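You operate a simulated robot arm through the tools that you are given. There is no shell and no other tool. Be economical: measure what you need, move in short steps, check, and stop when the job is done.

You run a simulated robot arm. Do the job below in one go: nothing can be reset, and whatever is moved stays where it is left.

JOB
Clamp the block with the purple top in the duster and powder its top.
Fine: use the felt pad and the tin; put the pad back and free the clamp; the two blocks beside it stay. Set down upright: felt pad with blue grip. A coat counts when it lies all over at full strength: go over it till it gets no stronger.

Only the result counts: the job must be done as asked and must still hold three seconds after the hand-in. Knocking over, shifting, dropping, spilling or breaking anything else fails it.

ROBOT AND FRAMES
A 6-joint arm with a two-finger parallel gripper, fixed in place. Base frame: the origin is at the foot of the arm, x ahead of it, y to its left, z up. Units: mm, rad, N and s.
With the tool pointing down near the work surface it reaches from about 240 to 640 mm from the base axis. Its first joint turns from -1.152 to 1.152 rad. Payload 2.7 kg.
The tool frame sits at the grasp point between the pads (the TCP): z along the fingers, y along the line on which they close. The tips reach 23 mm beyond it. Largest opening 94 mm; finger width 38, thickness 10; the body of the gripper, 54 by 96 mm, starts 39 mm behind the TCP.
Orientation is told as [roll, pitch, yaw] about the base's x, y, z axes, in that order, counted from this pose: with the fingers straight down and closing along the base's y, the tool's x points along the base's -x, its y along +y and its z along -z.

CONTROLS
- The arm moves only by the tool move_arm. Its argument "plan" is a list of rows, each a list of 7 numbers: the shift along the base's x, y, z in mm, then the turn, a rotation vector about the base's x, y, z in rad, then the finger opening in mm, from 0 to 94. In form: [[tx, ty, tz, wx, wy, wz, fingers], ...]. A call has 1 to 12 rows; each row is the pose to reach, as a shift and turn from the pose commanded when the call began. Rows are played at 5 a second. More than 50 mm and 0.15 rad between two rows, or a gripper value outside its range, and nothing of the call is played. A pose out of reach is approached as far as the arm can. The call stops where the force on the tool passes 40 N (or 10 N more than at its start, if that is more) or the arm is blocked; 0.2 s more then pass. Each finger travels about 45 mm/s and halts on what it meets, pressing with about 42 N; the grip force reading is that of the motor and also rises with nothing between the fingers. The clock runs only during rows and for 0.2 s after the last one: add rows that repeat a pose to give the fingers time. It gives the time, the measured TCP pose, the force on the tool (base axes), the opening and the grip force at its end, in the units of the frame above (readings bear some noise), with the torque about the TCP (base axes, N m) and any sound that the robot's microphone picked up.
- Cameras (640 x 400 px; columns grow to the right, rows downward): "scene" is fixed at [84.9, -448.2, 1387.4]; the picture's right is [0.64, -0.77, 0.00], its down [-0.54, -0.45, -0.71] and it looks along [0.55, 0.45, -0.70] (base axes); focal length 366 px, centre (320, 200). "wrist" rides on the gripper at [87, 16, -74] in the tool frame; the picture's right is [-0.18, 0.98, 0.00], its down [-0.58, -0.11, -0.81] and it looks along [-0.79, -0.15, 0.59] (tool axes); focal length 243 px, centre (320, 200). There is no depth. A picture from a camera that has moved, and an enlarged one, comes with that camera's place and axes in the base frame and with its lens.
- grab_frame(camera): a new picture of that camera. No time passes.
- close_up(camera, box): a new picture of the part [left, top, right, bottom] of that camera's present view, enlarged. No time passes.
- close_job(): hands the job in; it is judged then, once.

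Work in short steps. Places have to be worked out from the pictures, the camera data and where the tool is seen: move nearer, look again, correct. Check each grasp and each placing, and mend what went wrong. You have 120 turns and 64 pictures in all, those below and enlarged ones among them. Open the gripper and draw the arm clear of the work before you hand the job in, unless the task says otherwise; then end with one line.

The tools are called after "Call:" as name(argument=value, ...) on one line, values as JSON. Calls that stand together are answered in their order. move_arm: Moves the arm, as the interface text tells. Its arguments: {"type":"object","properties":{"plan":{"type":"array"}},"required":["plan"]} The other tools are called the same way: grab_frame (camera) takes a picture; close_up (camera, box) takes an enlarged picture of a part of a camera's view; close_job () hands the job in.

At the start:

```text
time: 0.0
position: [298.5, -225.9, 1071.1]
ee_rot: [-0.001, 0.0, -0.001]
wrist_force: [-0.6, -0.3, 0.1]
moment: [-0.02, -0.04, 0.0]
finger_gap: 94.0
grasp_force: 0.1
```

scene: 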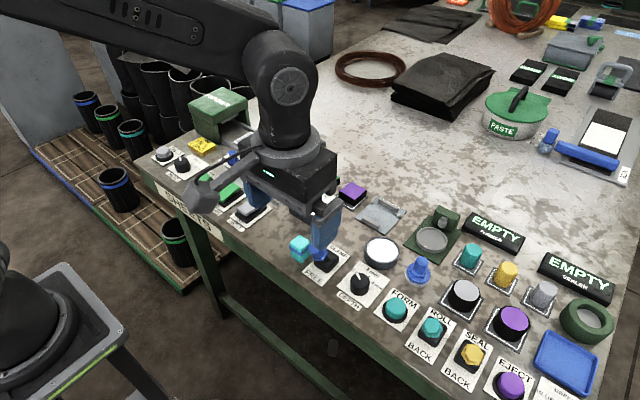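
wrist: 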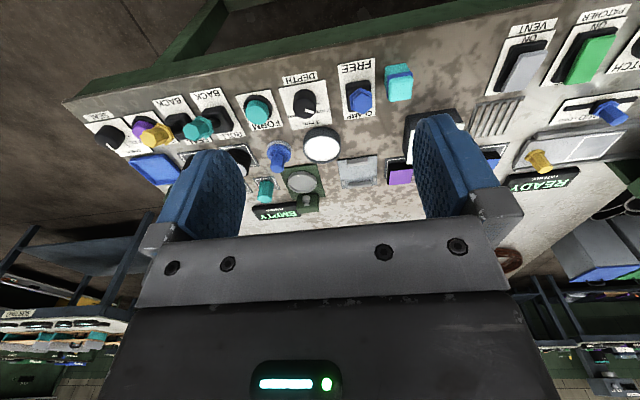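

The arm hides part of the bench, so I'll first enlarge the region around the clamp, the blocks and the pad.

Call:
close_up(camera="scene", box=[280, 160, 480, 285])

Call:
close_up(camera="scene", box=[400, 220, 640, 400])

Call:
close_up(camera="scene", box=[130, 80, 370, 240])

Call:
close_up(camera="wrist", box=[220, 40, 480, 220])

```text
3.20 times, centred on (380, 222) of scene
camera zoom: at [84.9, -448.2, 1387.4], right [0.64, -0.77, 0.0], down [-0.54, -0.45, -0.71], along [0.55, 0.45, -0.7], focal length 1173 px, centre (128, 128)
```

zoom: 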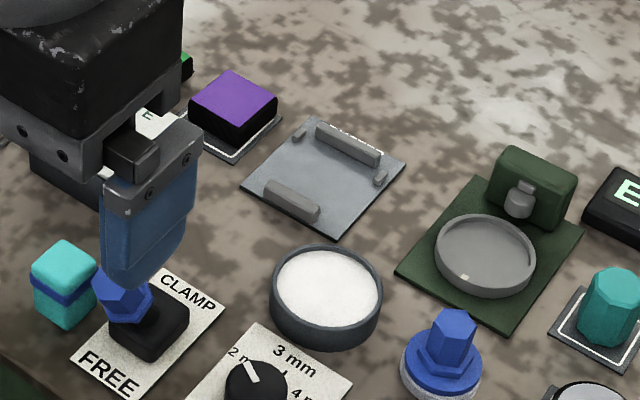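

```text
2.22 times, centred on (520, 310) of scene
camera zoom: at [84.9, -448.2, 1387.4], right [0.64, -0.77, 0.0], down [-0.54, -0.45, -0.71], along [0.55, 0.45, -0.7], focal length 814 px, centre (-124, -44)
```

zoom: 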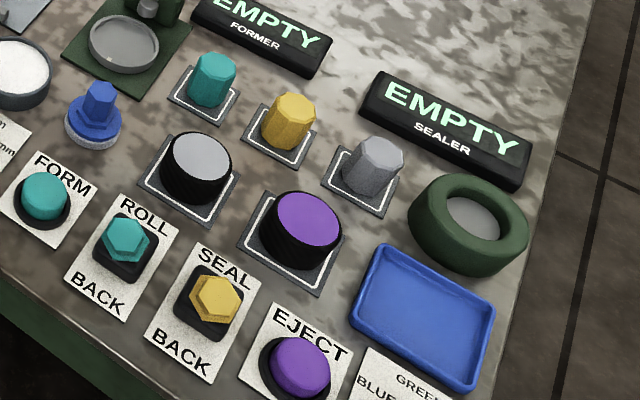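

```text
2.50 times, centred on (250, 160) of scene
camera zoom: at [84.9, -448.2, 1387.4], right [0.64, -0.77, 0.0], down [-0.54, -0.45, -0.71], along [0.55, 0.45, -0.7], focal length 916 px, centre (495, 300)
```

zoom: 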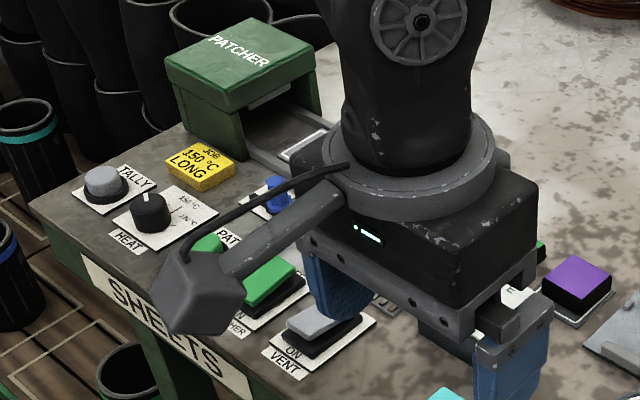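

```text
2.22 times, centred on (350, 130) of wrist
camera zoom: at [212.2, -209.6, 1145.8], right [0.18, 0.98, 0.0], down [0.58, -0.11, 0.81], along [0.79, -0.15, -0.59], focal length 539 px, centre (253, 356)
```

zoom: 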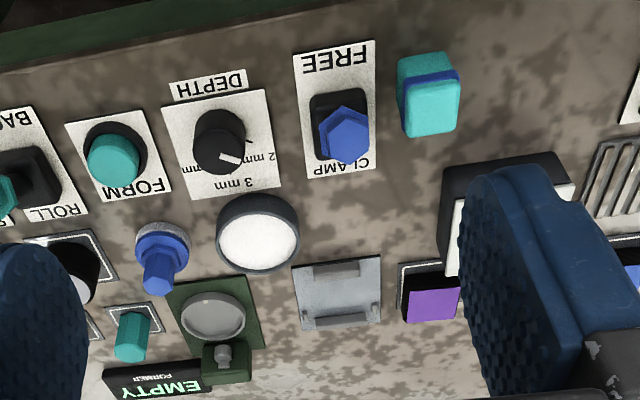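

The gripper hides the area beside the purple block. I'll shift it 250 mm to +y, staying high, and look again.

Call:
move_arm(plan=[[0, 50, 0, 0, 0, 0, 94], [0, 100, 0, 0, 0, 0, 94], [0, 150, 0, 0, 0, 0, 94], [0, 200, 0, 0, 0, 0, 94], [0, 250, 0, 0, 0, 0, 94]])

Call:
grab_frame(camera="scene")

Call:
grab_frame(camera="wrist")

```text
time: 1.2
position: [301.1, 24.5, 1070.9]
ee_rot: [-0.001, -0.002, 0.001]
wrist_force: [0.2, 0.4, -0.5]
moment: [-0.04, -0.03, 0.02]
finger_gap: 94.1
grasp_force: 0.0
```

```text
57 pictures are left
```

scene: 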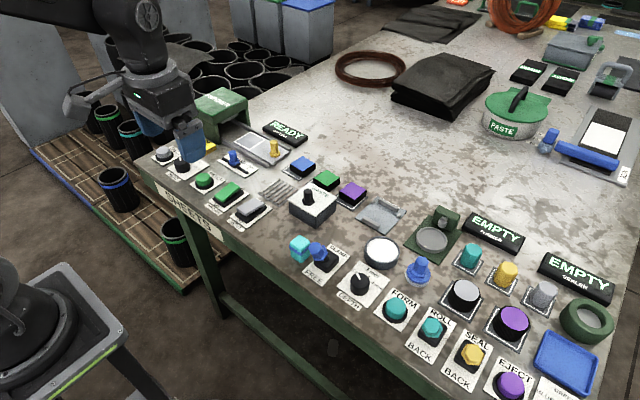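

```text
56 pictures are left
camera wrist: at [214.3, 41.0, 1145.0], right [0.18, 0.98, 0.0], down [0.58, -0.11, 0.81], along [0.79, -0.15, -0.59], focal length 243 px, centre (320, 200)
```

wrist: 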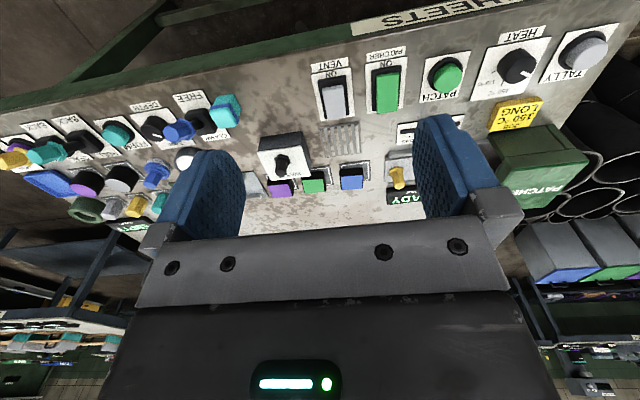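

Call:
close_up(camera="scene", box=[270, 140, 430, 240])

Call:
close_up(camera="scene", box=[280, 190, 460, 303])

```text
4.00 times, centred on (350, 190) of scene
camera zoom: at [84.8, -448.3, 1387.4], right [0.64, -0.77, 0.0], down [-0.54, -0.45, -0.71], along [0.55, 0.45, -0.7], focal length 1466 px, centre (200, 240)
```

zoom: 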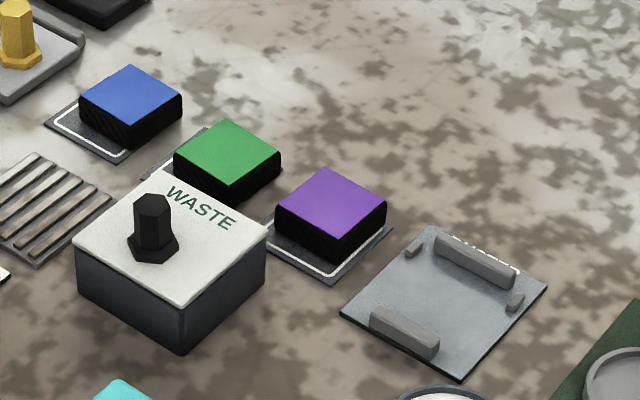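

```text
3.54 times, centred on (370, 246) of scene
camera zoom: at [84.8, -448.3, 1387.4], right [0.64, -0.77, 0.0], down [-0.54, -0.45, -0.71], along [0.55, 0.45, -0.7], focal length 1297 px, centre (143, 35)
```

zoom: 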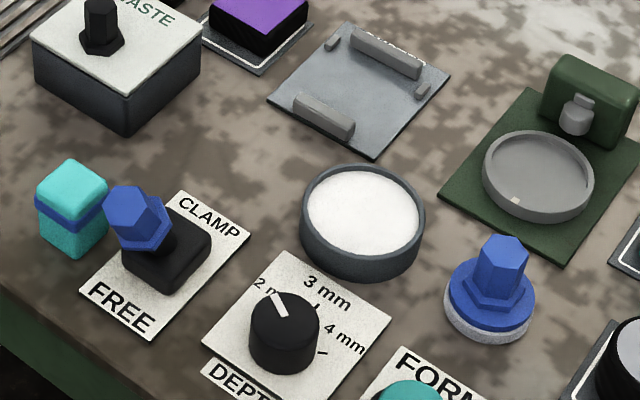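

The target block is between the green block and the duster plate, with its top at about (609, -117, 811). The lever appears to be at FREE. I'll move to a point above and short of the block for a wrist view.

Call:
move_arm(plan=[[37, -24, -24, 0, 0, 0, 94], [73, -47, -47, 0, 0, 0, 94], [110, -71, -71, 0, 0, 0, 94], [146, -94, -94, 0, 0, 0, 94], [183, -118, -118, 0, 0, 0, 94], [219, -141, -141, 0, 0, 0, 94]])

Call:
grab_frame(camera="wrist")

```text
refused: row 1 steps farther than a row can; nothing moved
```

```text
53 pictures are left
camera wrist: at [214.3, 41.0, 1145.0], right [0.18, 0.98, 0.0], down [0.58, -0.11, 0.81], along [0.79, -0.15, -0.59], focal length 243 px, centre (320, 200)
```

wrist: 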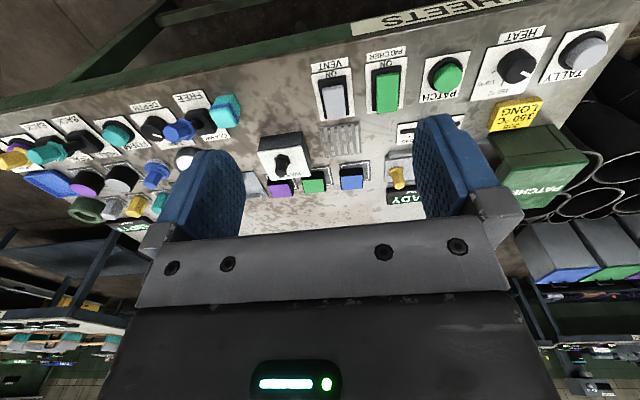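

The row step was just over 50 mm, so I'll split the same path into 7 rows.

Call:
move_arm(plan=[[31, -20, -20, 0, 0, 0, 94], [63, -40, -40, 0, 0, 0, 94], [94, -60, -60, 0, 0, 0, 94], [125, -80, -80, 0, 0, 0, 94], [156, -100, -100, 0, 0, 0, 94], [188, -121, -121, 0, 0, 0, 94], [219, -141, -141, 0, 0, 0, 94]])

Call:
grab_frame(camera="wrist")

```text
time: 2.8
position: [516.8, -118.4, 927.2]
ee_rot: [0.0, 0.0, 0.0]
wrist_force: [0.0, 0.4, -0.3]
moment: [0.0, 0.0, 0.0]
finger_gap: 94.3
grasp_force: 0.1
```

```text
52 pictures are left
camera wrist: at [431.3, -102.2, 1003.2], right [0.18, 0.98, 0.0], down [0.58, -0.11, 0.81], along [0.79, -0.15, -0.59], focal length 243 px, centre (320, 200)
```

wrist: 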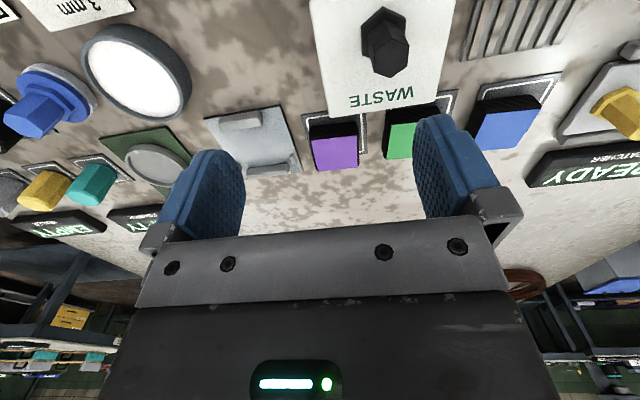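

The purple top works out to about (609, -118), which matches the earlier estimate. Next I'll zoom in to measure the duster plate, tin and pad from here.

Call:
close_up(camera="wrist", box=[190, 80, 382, 200])

Call:
close_up(camera="wrist", box=[0, 0, 210, 140])

```text
3.33 times, centred on (286, 140) of wrist
camera zoom: at [431.3, -102.2, 1003.2], right [0.18, 0.98, 0.0], down [0.58, -0.11, 0.81], along [0.79, -0.15, -0.59], focal length 809 px, centre (433, 400)
```

zoom: 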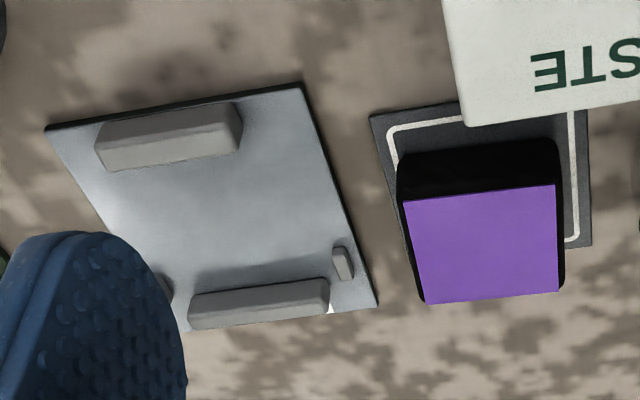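

```text
2.86 times, centred on (105, 70) of wrist
camera zoom: at [431.3, -102.2, 1003.2], right [0.18, 0.98, 0.0], down [0.58, -0.11, 0.81], along [0.79, -0.15, -0.59], focal length 693 px, centre (934, 571)
```

zoom: 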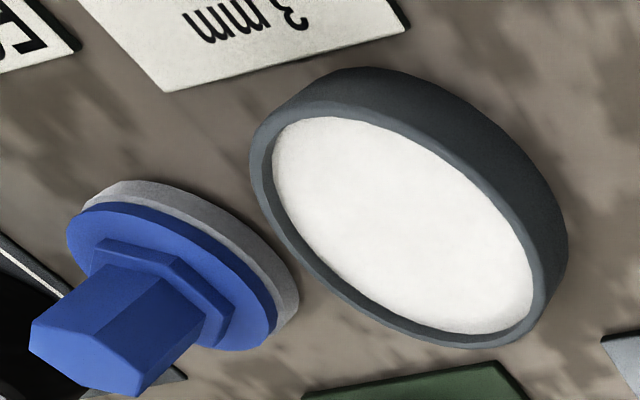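

Estimates so far:
- **Block:** centre (611, -119), top z≈811, about 45 mm square and 22 mm tall.
- **Duster:** far bar's inner face at x≈635, centre y≈-207.
- **WASTE knob:** top near (492, -78, 874), so the wrist camera could hit it at yaw 0.

I'll turn the gripper +90° while moving over the block.

Call:
move_arm(plan=[[9, 0, -2, 0, 0, 0.1428, 94], [18, 0, -4, 0, 0, 0.2856, 94], [27, 0, -6, 0, 0, 0.4284, 94], [36, 0, -8, 0, 0, 0.5712, 94], [45, 0, -10, 0, 0, 0.714, 94], [54, 0, -12, 0, 0, 0.8568, 94], [63, 0, -14, 0, 0, 0.9996, 94], [72, 0, -16, 0, 0, 1.1424, 94], [81, 0, -18, 0, 0, 1.2852, 94], [90, 0, -20, 0, 0, 1.428, 94], [94, -1, -22, 0, 0, 1.5708, 94], [94, -1, -22, 0, 0, 1.5708, 94]])

Call:
grab_frame(camera="wrist")

```text
time: 5.4
position: [612.0, -118.1, 907.2]
ee_rot: [-0.001, -0.001, 1.573]
wrist_force: [0.1, 0.1, -0.2]
moment: [0.03, 0.03, -0.01]
finger_gap: 94.0
grasp_force: 0.1
```

```text
49 pictures are left
camera wrist: at [596.0, -204.7, 982.2], right [-0.98, 0.18, 0.0], down [0.11, 0.58, 0.81], along [0.15, 0.79, -0.59], focal length 243 px, centre (320, 200)
```

wrist: 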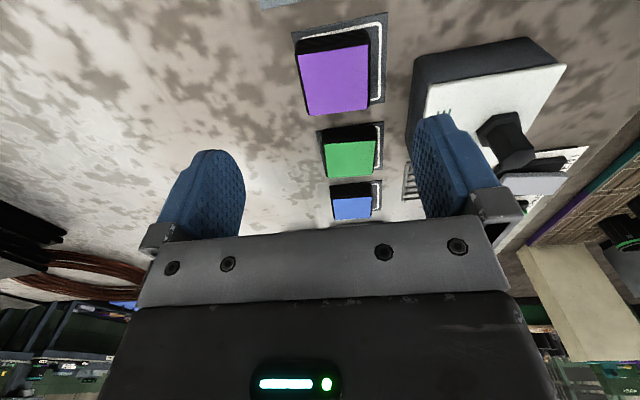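

The two views put the block centre between (603, -113) and (611, -119). I'll go down to z≈860 at (606, -117) with a 74 mm opening to clear the WASTE box, and check the centring there.

Call:
move_arm(plan=[[-3, 0, -15, 0, 0, 0, 84], [-6, 1, -30, 0, 0, 0, 74], [-6, 1, -46, 0, 0, 0, 74], [-6, 1, -46, 0, 0, 0, 74]])

Call:
grab_frame(camera="wrist")

Call:
close_up(camera="scene", box=[280, 130, 440, 230])

```text
time: 6.4
position: [606.5, -115.1, 862.0]
ee_rot: [0.001, 0.0, 1.571]
wrist_force: [-0.9, 0.3, -0.3]
moment: [-0.01, -0.01, 0.02]
finger_gap: 74.2
grasp_force: 0.1
```

```text
48 pictures are left
camera wrist: at [590.8, -203.0, 936.6], right [-0.98, 0.18, 0.0], down [0.11, 0.58, 0.81], along [0.15, 0.79, -0.59], focal length 243 px, centre (320, 200)
```

wrist: 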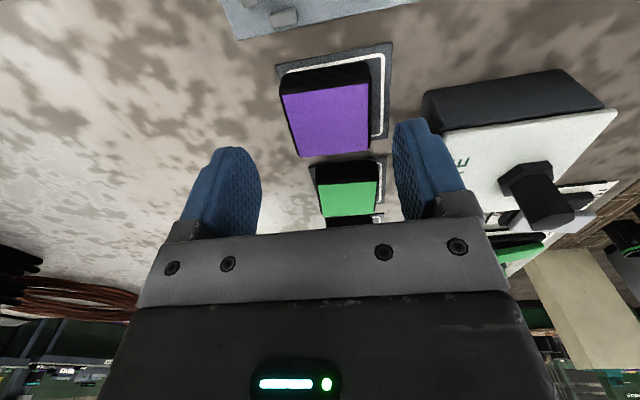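

```text
4.00 times, centred on (360, 180) of scene
camera zoom: at [84.9, -448.2, 1387.4], right [0.64, -0.77, 0.0], down [-0.54, -0.45, -0.71], along [0.55, 0.45, -0.7], focal length 1466 px, centre (160, 280)
```

zoom: 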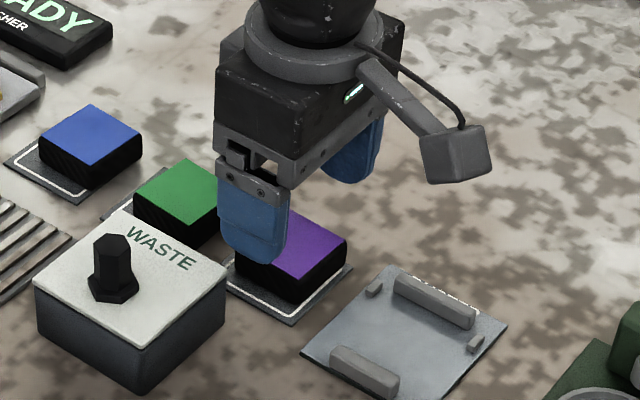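

The block centre is now about (604, -114), with its top around 813–815. I'll shift 3 mm in -x and 1 mm in +y, go down to TCP z≈822, then close.

Call:
move_arm(plan=[[-3, 1, -10, 0, 0, 0, 74], [-3, 1, -25, 0, 0, 0, 74], [-3, 1, -40, 0, 0, 0, 74], [-3, 1, -40, 0, 0, 0, 60], [-3, 1, -40, 0, 0, 0, 50], [-3, 1, -40, 0, 0, 0, 40], [-3, 1, -40, 0, 0, 0, 40], [-3, 1, -40, 0, 0, 0, 40]])

Call:
grab_frame(camera="wrist")

```text
time: 8.2
position: [602.5, -115.0, 824.4]
ee_rot: [0.0, 0.0, 1.572]
wrist_force: [-16.8, 0.0, 27.5]
moment: [0.03, 0.95, 0.08]
finger_gap: 47.2
grasp_force: 41.8
```

```text
46 pictures are left
camera wrist: at [586.3, -202.0, 899.2], right [-0.98, 0.18, 0.0], down [0.11, 0.58, 0.81], along [0.15, 0.79, -0.59], focal length 243 px, centre (320, 200)
```

wrist: 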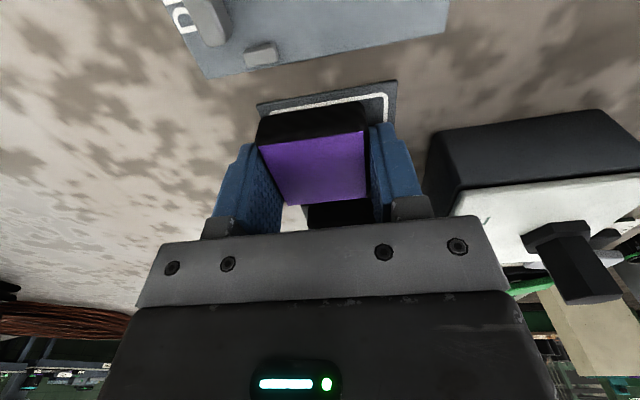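

The gap reads 47.2 mm at 42 N, so the block is held, but there is some upward force. I'll lift slowly and check that it comes along.

Call:
move_arm(plan=[[-3, 0, 4, 0, 0, 0, 40], [-3, 0, 10, 0, 0, 0, 40], [-3, 0, 25, 0, 0, 0, 40], [-3, 0, 40, 0, 0, 0, 40]])

Call:
grab_frame(camera="wrist")

Call:
close_up(camera="scene", box=[280, 130, 440, 230])

```text
time: 9.2
position: [600.4, -114.2, 861.4]
ee_rot: [0.001, -0.002, 1.571]
wrist_force: [0.2, -0.4, -1.1]
moment: [0.02, 0.04, 0.03]
finger_gap: 47.0
grasp_force: 42.4
```

```text
45 pictures are left
camera wrist: at [584.0, -201.4, 935.7], right [-0.98, 0.18, 0.0], down [0.11, 0.58, 0.81], along [0.15, 0.79, -0.59], focal length 243 px, centre (320, 200)
```

wrist: 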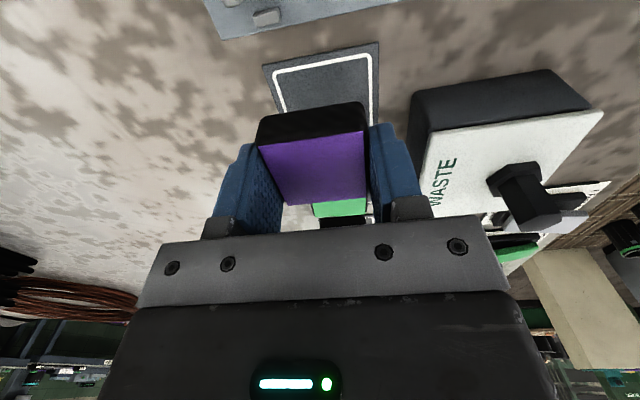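

```text
4.00 times, centred on (360, 180) of scene
camera zoom: at [84.9, -448.2, 1387.4], right [0.64, -0.77, 0.0], down [-0.54, -0.45, -0.71], along [0.55, 0.45, -0.7], focal length 1466 px, centre (160, 280)
```

zoom: 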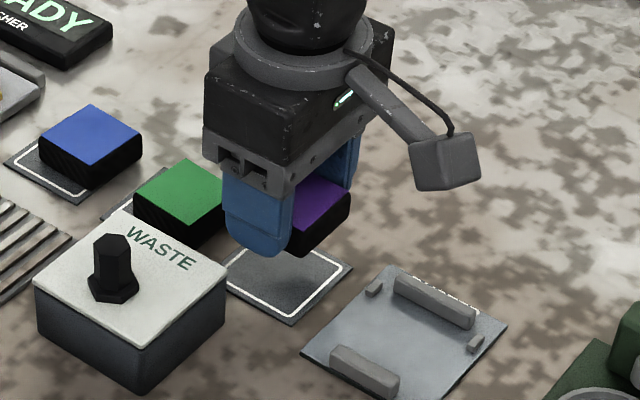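

The block is held cleanly. I'll raise it and turn back to yaw 0 over the duster, around (598, -200), then look.

Call:
move_arm(plan=[[0, 0, 20, 0, 0, 0, 40], [0, -4, 40, 0, 0, -0.1428, 40], [0, -12, 40, 0, 0, -0.2856, 40], [0, -20, 40, 0, 0, -0.4284, 40], [0, -30, 40, 0, 0, -0.5712, 40], [-1, -40, 40, 0, 0, -0.714, 40], [-1, -50, 40, 0, 0, -0.8568, 40], [-1, -60, 40, 0, 0, -0.9996, 40], [-2, -70, 40, 0, 0, -1.1424, 40], [-2, -78, 40, 0, 0, -1.2852, 40], [-2, -86, 40, 0, 0, -1.428, 40], [-2, -86, 40, 0, 0, -1.5708, 40]])

Call:
grab_frame(camera="wrist")

Call:
close_up(camera="scene", box=[310, 140, 470, 240])

```text
time: 11.8
position: [597.9, -202.0, 903.0]
ee_rot: [0.0, 0.001, -0.003]
wrist_force: [0.9, 0.6, 0.4]
moment: [0.0, -0.01, -0.01]
finger_gap: 46.9
grasp_force: 42.1
```

```text
43 pictures are left
camera wrist: at [511.7, -185.9, 977.4], right [0.19, 0.98, 0.0], down [0.58, -0.11, 0.81], along [0.79, -0.15, -0.59], focal length 243 px, centre (320, 200)
```

wrist: 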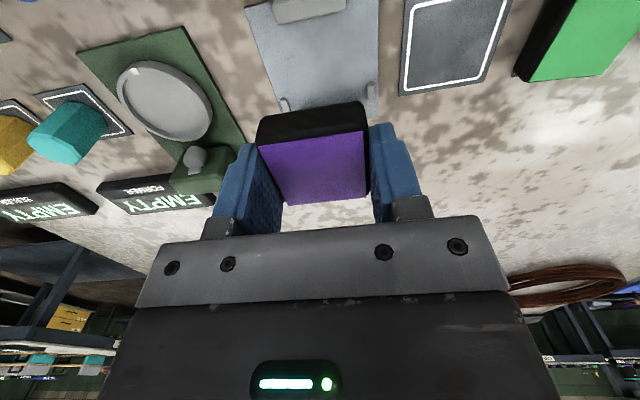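

```text
4.00 times, centred on (390, 190) of scene
camera zoom: at [84.9, -448.3, 1387.4], right [0.64, -0.77, 0.0], down [-0.54, -0.45, -0.71], along [0.55, 0.45, -0.7], focal length 1466 px, centre (40, 240)
```

zoom: 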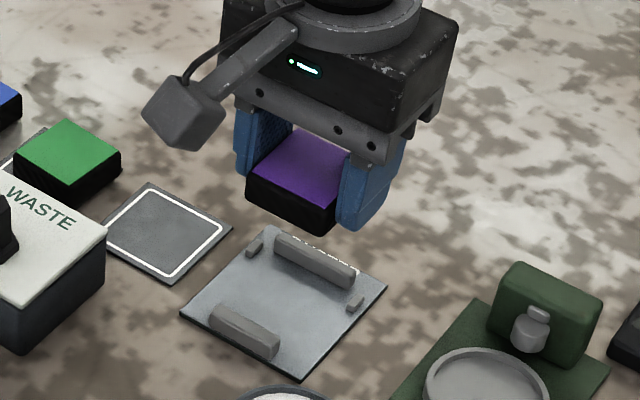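

The stops' midpoint measures (619, -201.5), and the block is centred over it in y with its +x face just short of the far bar. I'll lower towards the plate and watch the force.

Call:
move_arm(plan=[[0, 0, -25, 0, 0, 0, 40], [0, 0, -50, 0, 0, 0, 40], [0, 0, -65, 0, 0, 0, 40], [0, 0, -72, 0, 0, 0, 40], [0, 0, -72, 0, 0, 0, 40]])

Call:
close_up(camera="scene", box=[330, 160, 442, 230])

Call:
close_up(camera="wrist", box=[200, 60, 440, 210])

```text
time: 13.0
position: [596.9, -200.9, 831.6]
ee_rot: [0.0, -0.002, -0.001]
wrist_force: [-2.9, -0.4, 4.0]
moment: [0.23, -0.02, 0.06]
finger_gap: 47.2
grasp_force: 41.8
```

```text
5.71 times, centred on (386, 195) of scene
camera zoom: at [84.7, -448.2, 1387.4], right [0.64, -0.77, 0.0], down [-0.54, -0.45, -0.71], along [0.55, 0.45, -0.7], focal length 2094 px, centre (-57, 229)
```

zoom: 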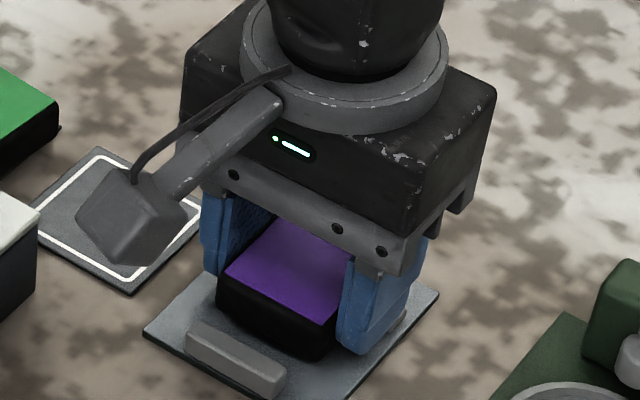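

```text
2.67 times, centred on (320, 135) of wrist
camera zoom: at [511.2, -185.4, 906.0], right [0.18, 0.98, 0.0], down [0.58, -0.11, 0.81], along [0.79, -0.15, -0.59], focal length 647 px, centre (320, 373)
```

zoom: 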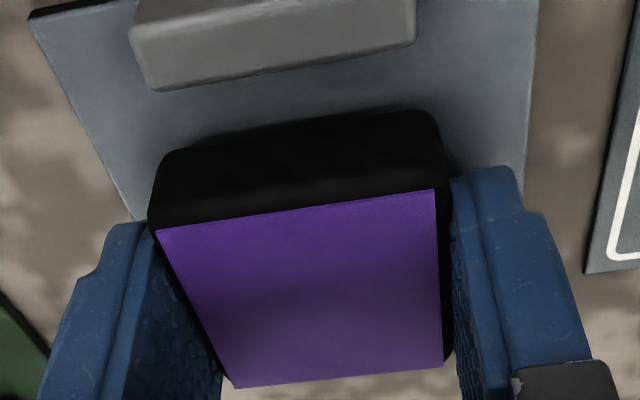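

There's a light contact (4 N up, 3 N in -x) earlier than expected, which suggests the block is touching the far bar. I'll raise 5 mm, back off 5 mm in -x, and lower again.

Call:
move_arm(plan=[[0, 0, 5, 0, 0, 0, 40], [-5, -1, 5, 0, 0, 0, 40], [-5, -1, 0, 0, 0, 0, 40], [-5, -1, -2, 0, 0, 0, 40], [-5, -1, -2, 0, 0, 0, 40]])

```text
time: 14.2
position: [592.5, -202.1, 831.0]
ee_rot: [0.0, -0.002, 0.001]
wrist_force: [-21.8, 5.8, 26.1]
moment: [0.59, 0.04, 0.42]
finger_gap: 47.1
grasp_force: 42.0
```

The -x to +z force ratio matches the one at pick-up on the flat tag, so the block is seated on the plate at TCP z≈831. I'll ease off 2 mm, open, and lift away.

Call:
move_arm(plan=[[0, 0, 2, 0, 0, 0, 40], [0, 0, 2, 0, 0, 0, 52], [0, 0, 2, 0, 0, 0, 62], [0, 0, 2, 0, 0, 0, 62], [0, 0, 20, 0, 0, 0, 64], [0, 0, 50, 0, 0, 0, 70], [-40, 0, 75, 0, 0, 0, 70], [-80, 0, 85, 0, 0, 0, 70]])

Call:
close_up(camera="scene", box=[330, 160, 442, 230])

Call:
grab_frame(camera="wrist")

```text
time: 16.0
position: [512.2, -200.6, 913.8]
ee_rot: [0.0, -0.002, -0.001]
wrist_force: [-0.4, -0.1, -0.8]
moment: [-0.01, 0.0, 0.01]
finger_gap: 70.2
grasp_force: 0.1
```

```text
5.71 times, centred on (386, 195) of scene
camera zoom: at [84.9, -448.2, 1387.4], right [0.64, -0.77, 0.0], down [-0.54, -0.45, -0.71], along [0.55, 0.45, -0.7], focal length 2094 px, centre (-57, 229)
```

zoom: 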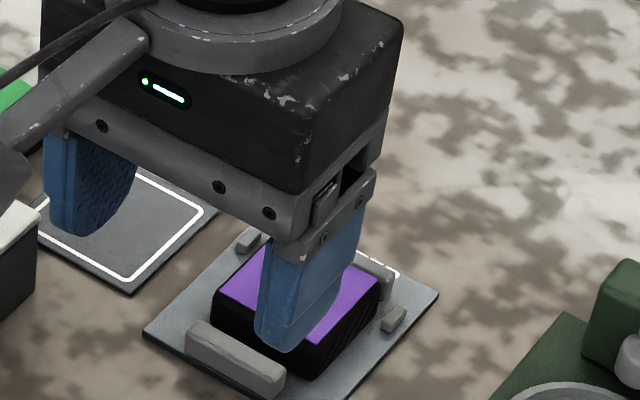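

```text
38 pictures are left
camera wrist: at [425.6, -185.1, 987.8], right [0.18, 0.98, 0.0], down [0.58, -0.11, 0.81], along [0.79, -0.15, -0.59], focal length 243 px, centre (320, 200)
```

wrist: 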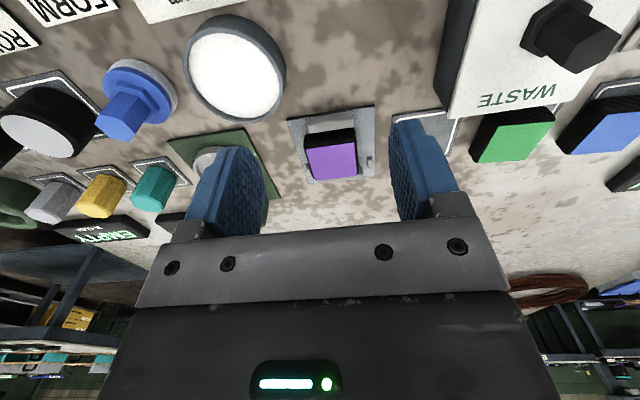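

The block sits between the bars and stops. Next I'll move back towards the lever, keeping high and short of it, and look.

Call:
move_arm(plan=[[-46, 5, 10, 0, 0, 0, 60], [-92, 10, 16, 0, 0, 0, 40], [-138, 15, 16, 0, 0, 0, 20], [-182, 20, 16, 0, 0, 0, 0], [-182, 20, 16, 0, 0, 0, 0], [-182, 20, 16, 0, 0, 0, 0]])

Call:
grab_frame(camera="wrist")

Call:
close_up(camera="scene", box=[264, 180, 424, 280])

```text
time: 17.4
position: [331.6, -184.5, 928.8]
ee_rot: [0.0, -0.002, 0.001]
wrist_force: [-0.5, -0.2, -0.1]
moment: [0.02, 0.02, 0.0]
finger_gap: 0.0
grasp_force: 41.7
```

```text
37 pictures are left
camera wrist: at [244.2, -167.9, 1003.7], right [0.18, 0.98, 0.0], down [0.58, -0.11, 0.81], along [0.79, -0.15, -0.59], focal length 243 px, centre (320, 200)
```

wrist: 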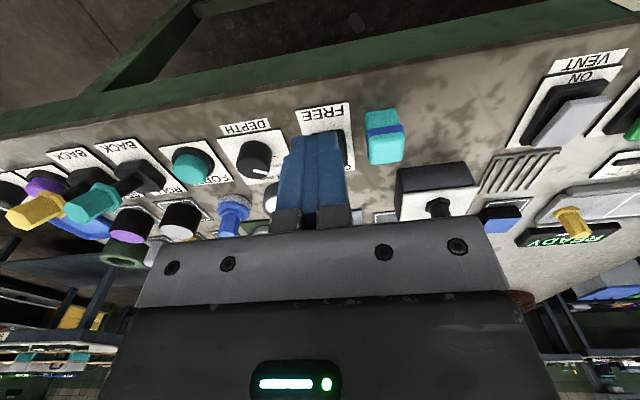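

```text
4.00 times, centred on (344, 230) of scene
camera zoom: at [84.8, -448.2, 1387.4], right [0.64, -0.77, 0.0], down [-0.54, -0.45, -0.71], along [0.55, 0.45, -0.7], focal length 1466 px, centre (224, 80)
```

zoom: 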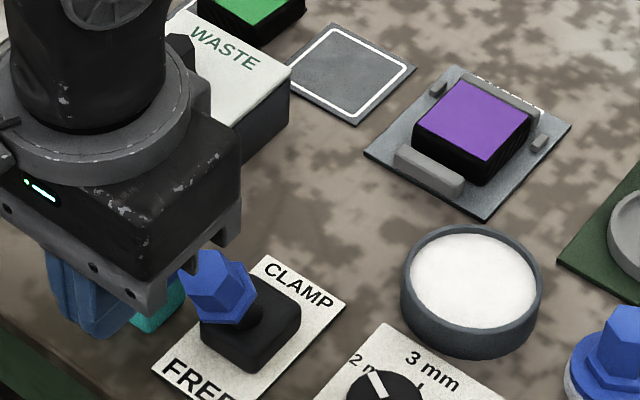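

Triangulating, the lever head is at about (390, -191, 866), leaning to FREE over a pivot near x≈417. I'll lower the closed fingers behind it at y=-190 and push in +x.

Call:
move_arm(plan=[[0, -5, -30, 0, 0, 0, 0], [0, -5, -60, 0, 0, 0, 0], [20, -5, -60, 0, 0, 0, 0], [35, -5, -60, 0, 0, 0, 0], [45, -5, -60, 0, 0, 0, 0], [55, -5, -60, 0, 0, 0, 0], [65, -5, -60, 0, 0, 0, 0]])

Call:
close_up(camera="scene", box=[264, 170, 424, 270])

```text
time: 19.0
position: [395.9, -187.3, 868.8]
ee_rot: [0.0, 0.001, 0.002]
wrist_force: [0.4, -0.7, -0.5]
moment: [0.02, 0.01, 0.01]
finger_gap: 0.0
grasp_force: 42.6
```

```text
4.00 times, centred on (344, 220) of scene
camera zoom: at [84.9, -448.2, 1387.4], right [0.64, -0.77, 0.0], down [-0.54, -0.45, -0.71], along [0.55, 0.45, -0.7], focal length 1466 px, centre (224, 120)
```

zoom: 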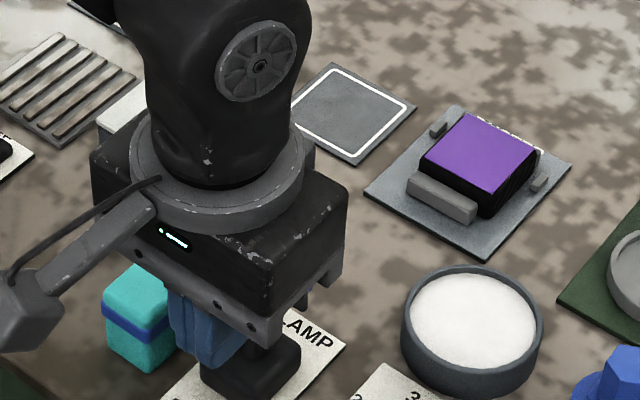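

The lever snapped over and the near jaw now holds the block. I'll back off, rise, and go to a viewpoint before the felt pad at about (508, -341).

Call:
move_arm(plan=[[-30, 0, 0, 0, 0, 0, 0], [-30, 0, 40, 0, 0, 0, 0], [-20, -25, 62, 0, 0, 0, 20], [0, -65, 62, 0, 0, 0, 40], [17, -104, 62, 0, 0, 0, 60], [34, -143, 62, 0, 0, 0, 70], [34, -143, 62, 0, 0, 0, 70]])

Call:
grab_frame(camera="wrist")

Call:
close_up(camera="scene", box=[280, 180, 460, 292])

```text
time: 20.6
position: [428.7, -332.7, 932.9]
ee_rot: [0.001, 0.0, 0.001]
wrist_force: [1.0, 0.1, -0.3]
moment: [0.01, 0.02, -0.01]
finger_gap: 70.3
grasp_force: 0.0
```

```text
34 pictures are left
camera wrist: at [343.0, -317.2, 1006.8], right [0.18, 0.98, 0.0], down [0.58, -0.11, 0.81], along [0.79, -0.15, -0.59], focal length 243 px, centre (320, 200)
```

wrist: 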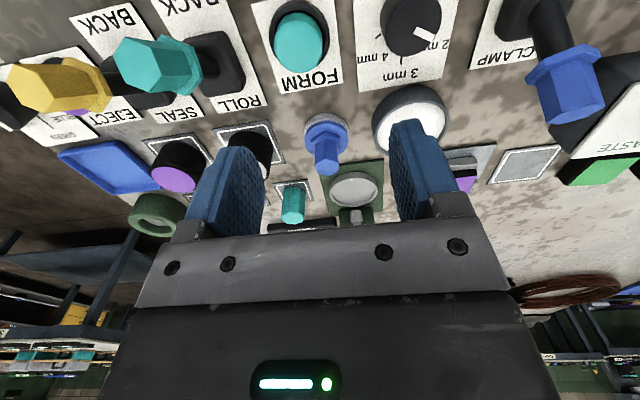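

```text
3.56 times, centred on (370, 236) of scene
camera zoom: at [84.9, -448.3, 1387.4], right [0.64, -0.77, 0.0], down [-0.54, -0.45, -0.71], along [0.55, 0.45, -0.7], focal length 1303 px, centre (142, 72)
```

zoom: 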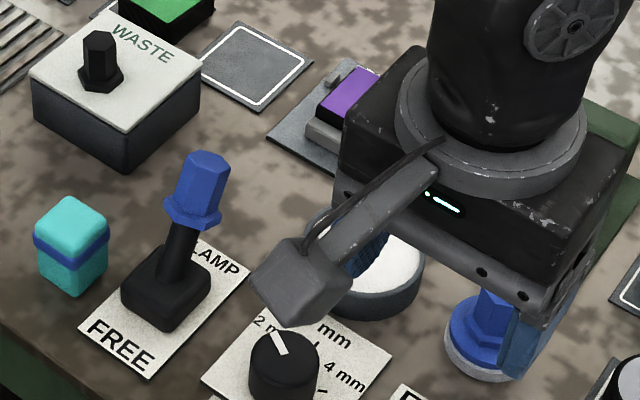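

The lever stands at CLAMP. The felt pad axis measures (508.5, -341), with its grip top at z≈846. I'll move straight above it and check.

Call:
move_arm(plan=[[40, -4, 0, 0, 0, 0, 60], [80, -8, -10, 0, 0, 0, 54], [80, -8, -38, 0, 0, 0, 54], [80, -8, -38, 0, 0, 0, 54]])

Call:
close_up(camera="wrist", box=[200, 60, 440, 210])

```text
time: 21.6
position: [509.0, -339.8, 892.2]
ee_rot: [0.0, 0.001, 0.001]
wrist_force: [-0.5, 0.4, -0.1]
moment: [0.03, 0.01, 0.01]
finger_gap: 54.2
grasp_force: 0.0
```

```text
2.67 times, centred on (320, 135) of wrist
camera zoom: at [422.7, -324.4, 966.7], right [0.18, 0.98, 0.0], down [0.58, -0.11, 0.81], along [0.79, -0.15, -0.59], focal length 647 px, centre (320, 373)
```

zoom: 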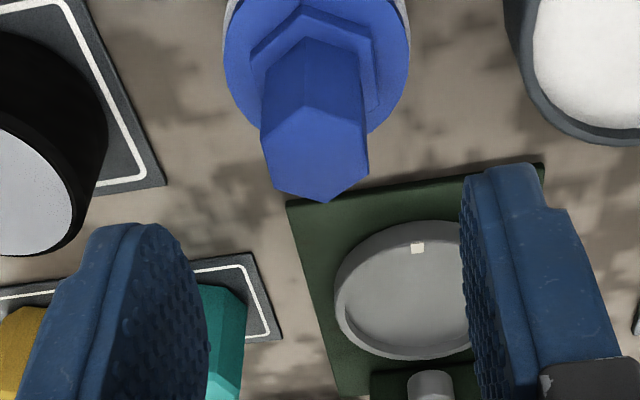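

The grip's flats face ±y, and its centre is at about (506, -341). I'll shift 3 mm in -x, go down to TCP z≈842 and close.

Call:
move_arm(plan=[[-3, -1, -15, 0, 0, 0, 54], [-3, -1, -35, 0, 0, 0, 54], [-3, -1, -50, 0, 0, 0, 54], [-3, -1, -50, 0, 0, 0, 40], [-3, -1, -50, 0, 0, 0, 25], [-3, -1, -50, 0, 0, 0, 10], [-3, -1, -50, 0, 0, 0, 10], [-3, -1, -50, 0, 0, 0, 10]])

```text
time: 23.4
position: [505.8, -340.3, 844.7]
ee_rot: [0.0, -0.001, 0.0]
wrist_force: [0.6, 0.0, -0.1]
moment: [-0.01, -0.03, -0.04]
finger_gap: 22.5
grasp_force: 41.8
```

The pad grip is held (22.5 mm, 42 N). I'll note its home as TCP (505.8, -340.3, 844.7) and lift it 45 mm to check.

Call:
move_arm(plan=[[0, 0, 10, 0, 0, 0, 10], [0, 0, 30, 0, 0, 0, 10], [0, 0, 50, 0, 0, 0, 10]])

Call:
grab_frame(camera="wrist")

Call:
close_up(camera="scene", box=[340, 180, 500, 280])

```text
time: 24.2
position: [506.6, -339.9, 894.5]
ee_rot: [-0.001, 0.0, 0.0]
wrist_force: [0.3, 0.9, -0.8]
moment: [0.01, -0.01, 0.0]
finger_gap: 22.4
grasp_force: 42.0
```

```text
31 pictures are left
camera wrist: at [420.0, -323.6, 969.0], right [0.18, 0.98, 0.0], down [0.58, -0.11, 0.81], along [0.79, -0.15, -0.59], focal length 243 px, centre (320, 200)
```

wrist: 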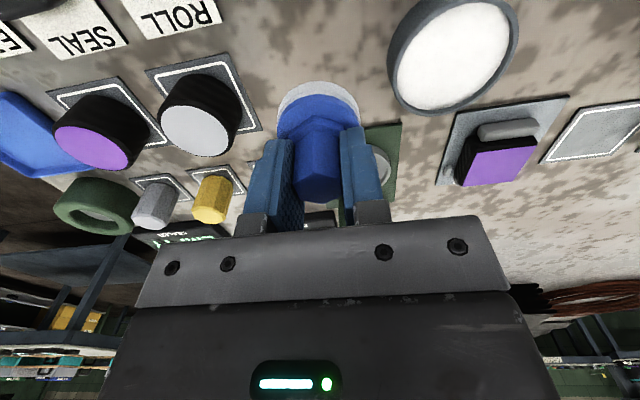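

```text
4.00 times, centred on (420, 230) of scene
camera zoom: at [84.9, -448.2, 1387.4], right [0.64, -0.77, 0.0], down [-0.54, -0.45, -0.71], along [0.55, 0.45, -0.7], focal length 1466 px, centre (-80, 80)
```

zoom: 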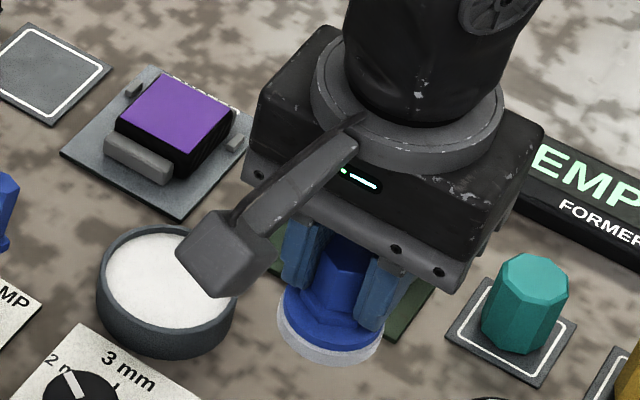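

The pad came up cleanly. The tin centre estimates average about (506, -257). I'll carry the pad above it, yawing +0.3 so the camera keeps clear of the lever, and check the alignment.

Call:
move_arm(plan=[[0, 28, 0, 0, 0, 0.1, 10], [0, 56, 0, 0, 0, 0.2, 10], [0, 83, -5, 0, 0, 0.3, 10], [0, 83, -5, 0, 0, 0.3, 10]])

Call:
close_up(camera="wrist", box=[200, 40, 440, 190])

Call:
close_up(camera="scene", box=[330, 200, 442, 270])

```text
time: 25.2
position: [506.9, -256.1, 889.6]
ee_rot: [0.0, -0.002, 0.302]
wrist_force: [0.6, 0.7, -1.0]
moment: [0.01, 0.01, 0.03]
finger_gap: 22.4
grasp_force: 41.5
```

```text
2.67 times, centred on (320, 115) of wrist
camera zoom: at [418.8, -266.4, 963.6], right [-0.12, 0.99, 0.0], down [0.59, 0.07, 0.81], along [0.8, 0.09, -0.59], focal length 647 px, centre (320, 427)
```

zoom: 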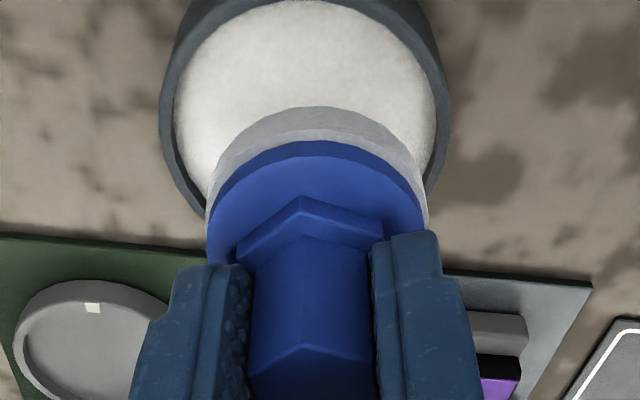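

```text
5.71 times, centred on (386, 235) of scene
camera zoom: at [84.9, -448.2, 1387.4], right [0.64, -0.77, 0.0], down [-0.54, -0.45, -0.71], along [0.55, 0.45, -0.7], focal length 2094 px, centre (-57, 0)
```

zoom: 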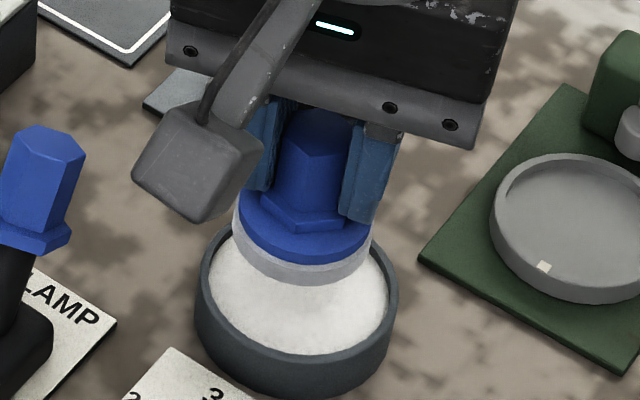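

The pad is 47 mm across and the tin bore about 62 mm. Both views put the tin centre about 3 mm further in -y and 0.5 mm in +x. I'll correct that and start lowering.

Call:
move_arm(plan=[[0.5, -3, 0, 0, 0, 0, 10], [0.5, -3, -10, 0, 0, 0, 10], [0.5, -3, -18, 0, 0, 0, 10], [0.5, -3, -22, 0, 0, 0, 10], [0.5, -3, -22, 0, 0, 0, 10]])

Call:
close_up(camera="scene", box=[330, 200, 442, 270])

```text
time: 26.4
position: [506.8, -259.9, 867.2]
ee_rot: [0.0, -0.001, 0.299]
wrist_force: [0.6, 0.4, -0.5]
moment: [0.01, -0.04, 0.02]
finger_gap: 22.4
grasp_force: 42.0
```

```text
5.71 times, centred on (386, 235) of scene
camera zoom: at [84.9, -448.2, 1387.4], right [0.64, -0.77, 0.0], down [-0.54, -0.45, -0.71], along [0.55, 0.45, -0.7], focal length 2094 px, centre (-57, 0)
```

zoom: 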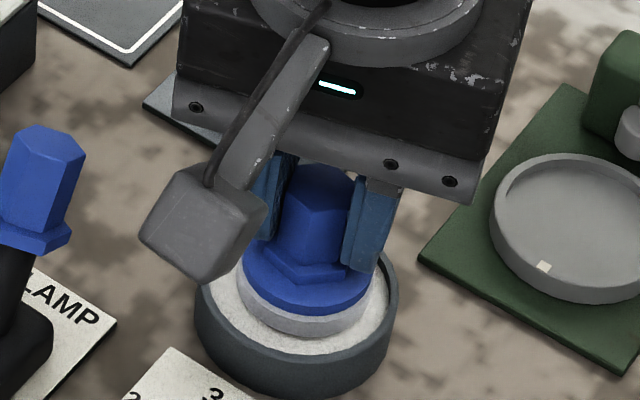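

The pad is centred in the tin with an even gap and no contact yet. I'll lower in small steps.

Call:
move_arm(plan=[[0, 0, -2, 0, 0, 0, 10], [0, 0, -4, 0, 0, 0, 10], [0, 0, -4, 0, 0, 0, 10]])

```text
time: 27.2
position: [508.2, -259.7, 865.5]
ee_rot: [-0.005, -0.005, 0.3]
wrist_force: [-6.2, -1.9, 23.4]
moment: [-0.43, 0.39, -0.08]
finger_gap: 22.3
grasp_force: 41.5
```

There's contact with the powder at z≈865.5 and 23 N. I'll hold briefly, then lift straight out and look at the felt.

Call:
move_arm(plan=[[0, 0, 1, 0, 0, 0, 10], [0, 0, 1, 0, 0, 0, 10], [0, 0, 8, 0, 0, 0, 10], [0, 0, 30, 0, 0, 0, 10], [0, 0, 36, 0, 0, 0, 10]])

Call:
close_up(camera="scene", box=[330, 190, 442, 260])

```text
time: 28.4
position: [506.4, -258.0, 897.5]
ee_rot: [-0.001, -0.001, 0.301]
wrist_force: [0.4, 0.0, -0.4]
moment: [-0.03, 0.01, 0.0]
finger_gap: 22.3
grasp_force: 42.2
```

```text
5.71 times, centred on (386, 225) of scene
camera zoom: at [84.9, -448.2, 1387.4], right [0.64, -0.77, 0.0], down [-0.54, -0.45, -0.71], along [0.55, 0.45, -0.7], focal length 2094 px, centre (-57, 57)
```

zoom: 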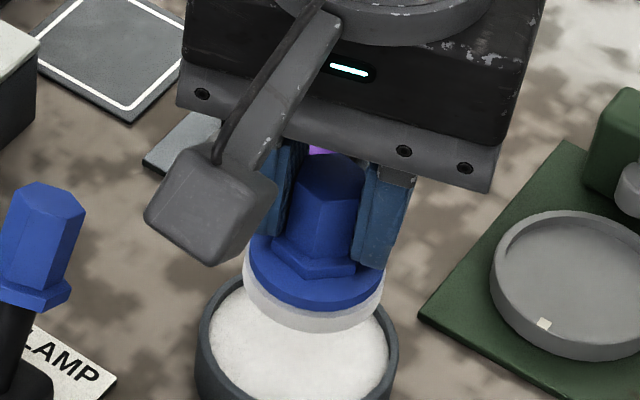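

The felt is now whitened. I'll carry the pad to above the clamped block, at about (600, -202), and look at the alignment.

Call:
move_arm(plan=[[0, 0, 8, 0, 0, 0, 10], [35, 20, 8, 0, 0, 0, 10], [70, 40, 8, 0, 0, 0, 10], [94, 56, 8, 0, 0, 0, 10], [94, 56, 8, 0, 0, 0, 10]])

Call:
close_up(camera="wrist", box=[200, 40, 440, 190])

Call:
close_up(camera="scene", box=[330, 160, 442, 230])

```text
time: 29.6
position: [601.9, -203.2, 905.9]
ee_rot: [0.002, 0.002, 0.3]
wrist_force: [-0.1, -1.2, 0.2]
moment: [0.0, 0.01, -0.01]
finger_gap: 22.3
grasp_force: 42.3
```

```text
2.67 times, centred on (320, 115) of wrist
camera zoom: at [514.4, -213.8, 979.5], right [-0.12, 0.99, 0.0], down [0.59, 0.07, 0.81], along [0.8, 0.09, -0.59], focal length 647 px, centre (320, 427)
```

zoom: 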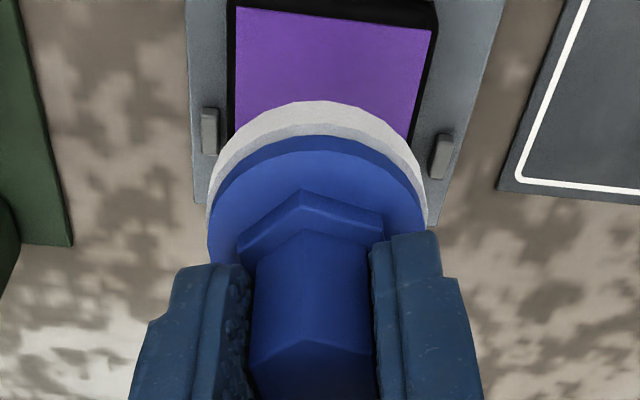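

```text
5.71 times, centred on (386, 195) of scene
camera zoom: at [84.9, -448.2, 1387.4], right [0.64, -0.77, 0.0], down [-0.54, -0.45, -0.71], along [0.55, 0.45, -0.7], focal length 2094 px, centre (-57, 229)
```

zoom: 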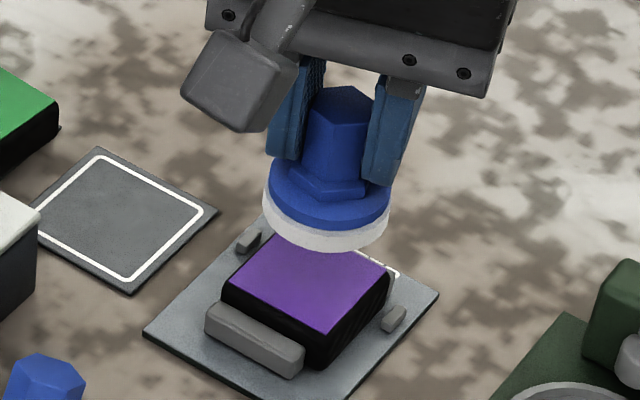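

The block top centre measures (600.5, -203.5) and the pad is over it. I'll descend slowly to contact.

Call:
move_arm(plan=[[-1, 0, -10, 0, 0, 0, 10], [-1, 0, -20, 0, 0, 0, 10], [-1, 0, -25, 0, 0, 0, 10], [-1, 0, -25, 0, 0, 0, 10]])

Call:
move_arm(plan=[[0, 0, -2, 0, 0, 0, 10], [0, 0, -2, 0, 0, 0, 10]])

```text
time: 30.6
position: [599.7, -202.5, 880.5]
ee_rot: [0.001, -0.001, 0.3]
wrist_force: [-0.1, -0.3, -1.1]
moment: [0.01, -0.02, -0.05]
finger_gap: 22.5
grasp_force: 41.8
```

```text
time: 31.2
position: [599.5, -203.4, 879.0]
ee_rot: [0.0, -0.001, 0.302]
wrist_force: [-0.3, 0.6, -0.2]
moment: [0.0, 0.0, -0.03]
finger_gap: 22.4
grasp_force: 42.2
```

No contact yet at 879, so I'll keep going down in 1–2 mm steps.

Call:
move_arm(plan=[[0, 0, -1.5, 0, 0, 0, 10], [0, 0, -1.5, 0, 0, 0, 10]])

Call:
move_arm(plan=[[0, 0, -1.5, 0, 0, 0, 10], [0, 0, -1.5, 0, 0, 0, 10]])

```text
time: 31.8
position: [599.7, -204.6, 879.0]
ee_rot: [0.0, -0.001, 0.299]
wrist_force: [0.3, 0.4, -0.2]
moment: [-0.02, -0.03, -0.01]
finger_gap: 22.4
grasp_force: 42.0
```

```text
time: 32.4
position: [599.5, -203.1, 877.6]
ee_rot: [0.0, -0.001, 0.298]
wrist_force: [-0.9, 0.1, -0.4]
moment: [0.02, 0.02, -0.02]
finger_gap: 22.4
grasp_force: 42.6
```

Call:
move_arm(plan=[[0, 0, -1.5, 0, 0, 0, 10], [0, 0, -1.5, 0, 0, 0, 10]])

Call:
move_arm(plan=[[0, 0, -1, 0, 0, 0, 10], [0, 0, -1, 0, 0, 0, 10]])

```text
time: 33.0
position: [601.1, -203.2, 877.9]
ee_rot: [-0.002, -0.001, 0.301]
wrist_force: [-2.3, 2.7, 6.1]
moment: [0.14, 0.18, 0.01]
finger_gap: 22.5
grasp_force: 42.1
```

```text
time: 33.6
position: [600.7, -203.2, 874.6]
ee_rot: [0.0, -0.003, 0.301]
wrist_force: [-4.5, 2.3, 13.5]
moment: [0.22, 0.29, -0.01]
finger_gap: 22.4
grasp_force: 41.6
```

The pad presses at 13.5 N. I'll rub a loop over the whole top, ±12 mm, at this height.

Call:
move_arm(plan=[[6, 0, 0, 0, 0, 0, 10], [12, 0, 0, 0, 0, 0, 10], [12, 12, 0, 0, 0, 0, 10], [0, 12, 0, 0, 0, 0, 10], [-12, 12, 0, 0, 0, 0, 10], [-12, 0, 0, 0, 0, 0, 10], [-12, -12, 0, 0, 0, 0, 10], [0, -12, 0, 0, 0, 0, 10], [12, -12, 0, 0, 0, 0, 10], [12, 0, 0, 0, 0, 0, 10], [0, 0, 0, 0, 0, 0, 10]])

Call:
move_arm(plan=[[0, 0, 4, 0, 0, 0, 10], [0, 0, 30, 0, 0, 0, 10], [-40, 0, 40, 0, 0, 0, 10], [-40, 0, 40, 0, 0, 0, 10]])

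Call:
close_up(camera="scene", box=[345, 172, 425, 222])

```text
time: 36.0
position: [600.5, -202.2, 873.8]
ee_rot: [0.0, -0.002, 0.302]
wrist_force: [2.7, 1.4, 3.2]
moment: [-0.06, -0.16, -0.02]
finger_gap: 22.5
grasp_force: 41.9
out of reach, approached as far as the arm can: row 9
```

```text
time: 37.0
position: [559.2, -201.4, 913.6]
ee_rot: [-0.001, -0.001, 0.301]
wrist_force: [0.9, 0.4, -0.8]
moment: [0.03, -0.02, -0.01]
finger_gap: 22.4
grasp_force: 42.0
```

```text
8.00 times, centred on (385, 197) of scene
camera zoom: at [84.8, -448.2, 1387.4], right [0.64, -0.77, 0.0], down [-0.54, -0.45, -0.71], along [0.55, 0.45, -0.7], focal length 2932 px, centre (-200, 224)
```

zoom: 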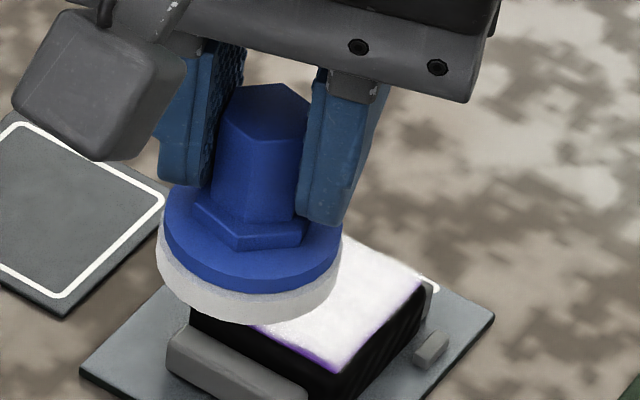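

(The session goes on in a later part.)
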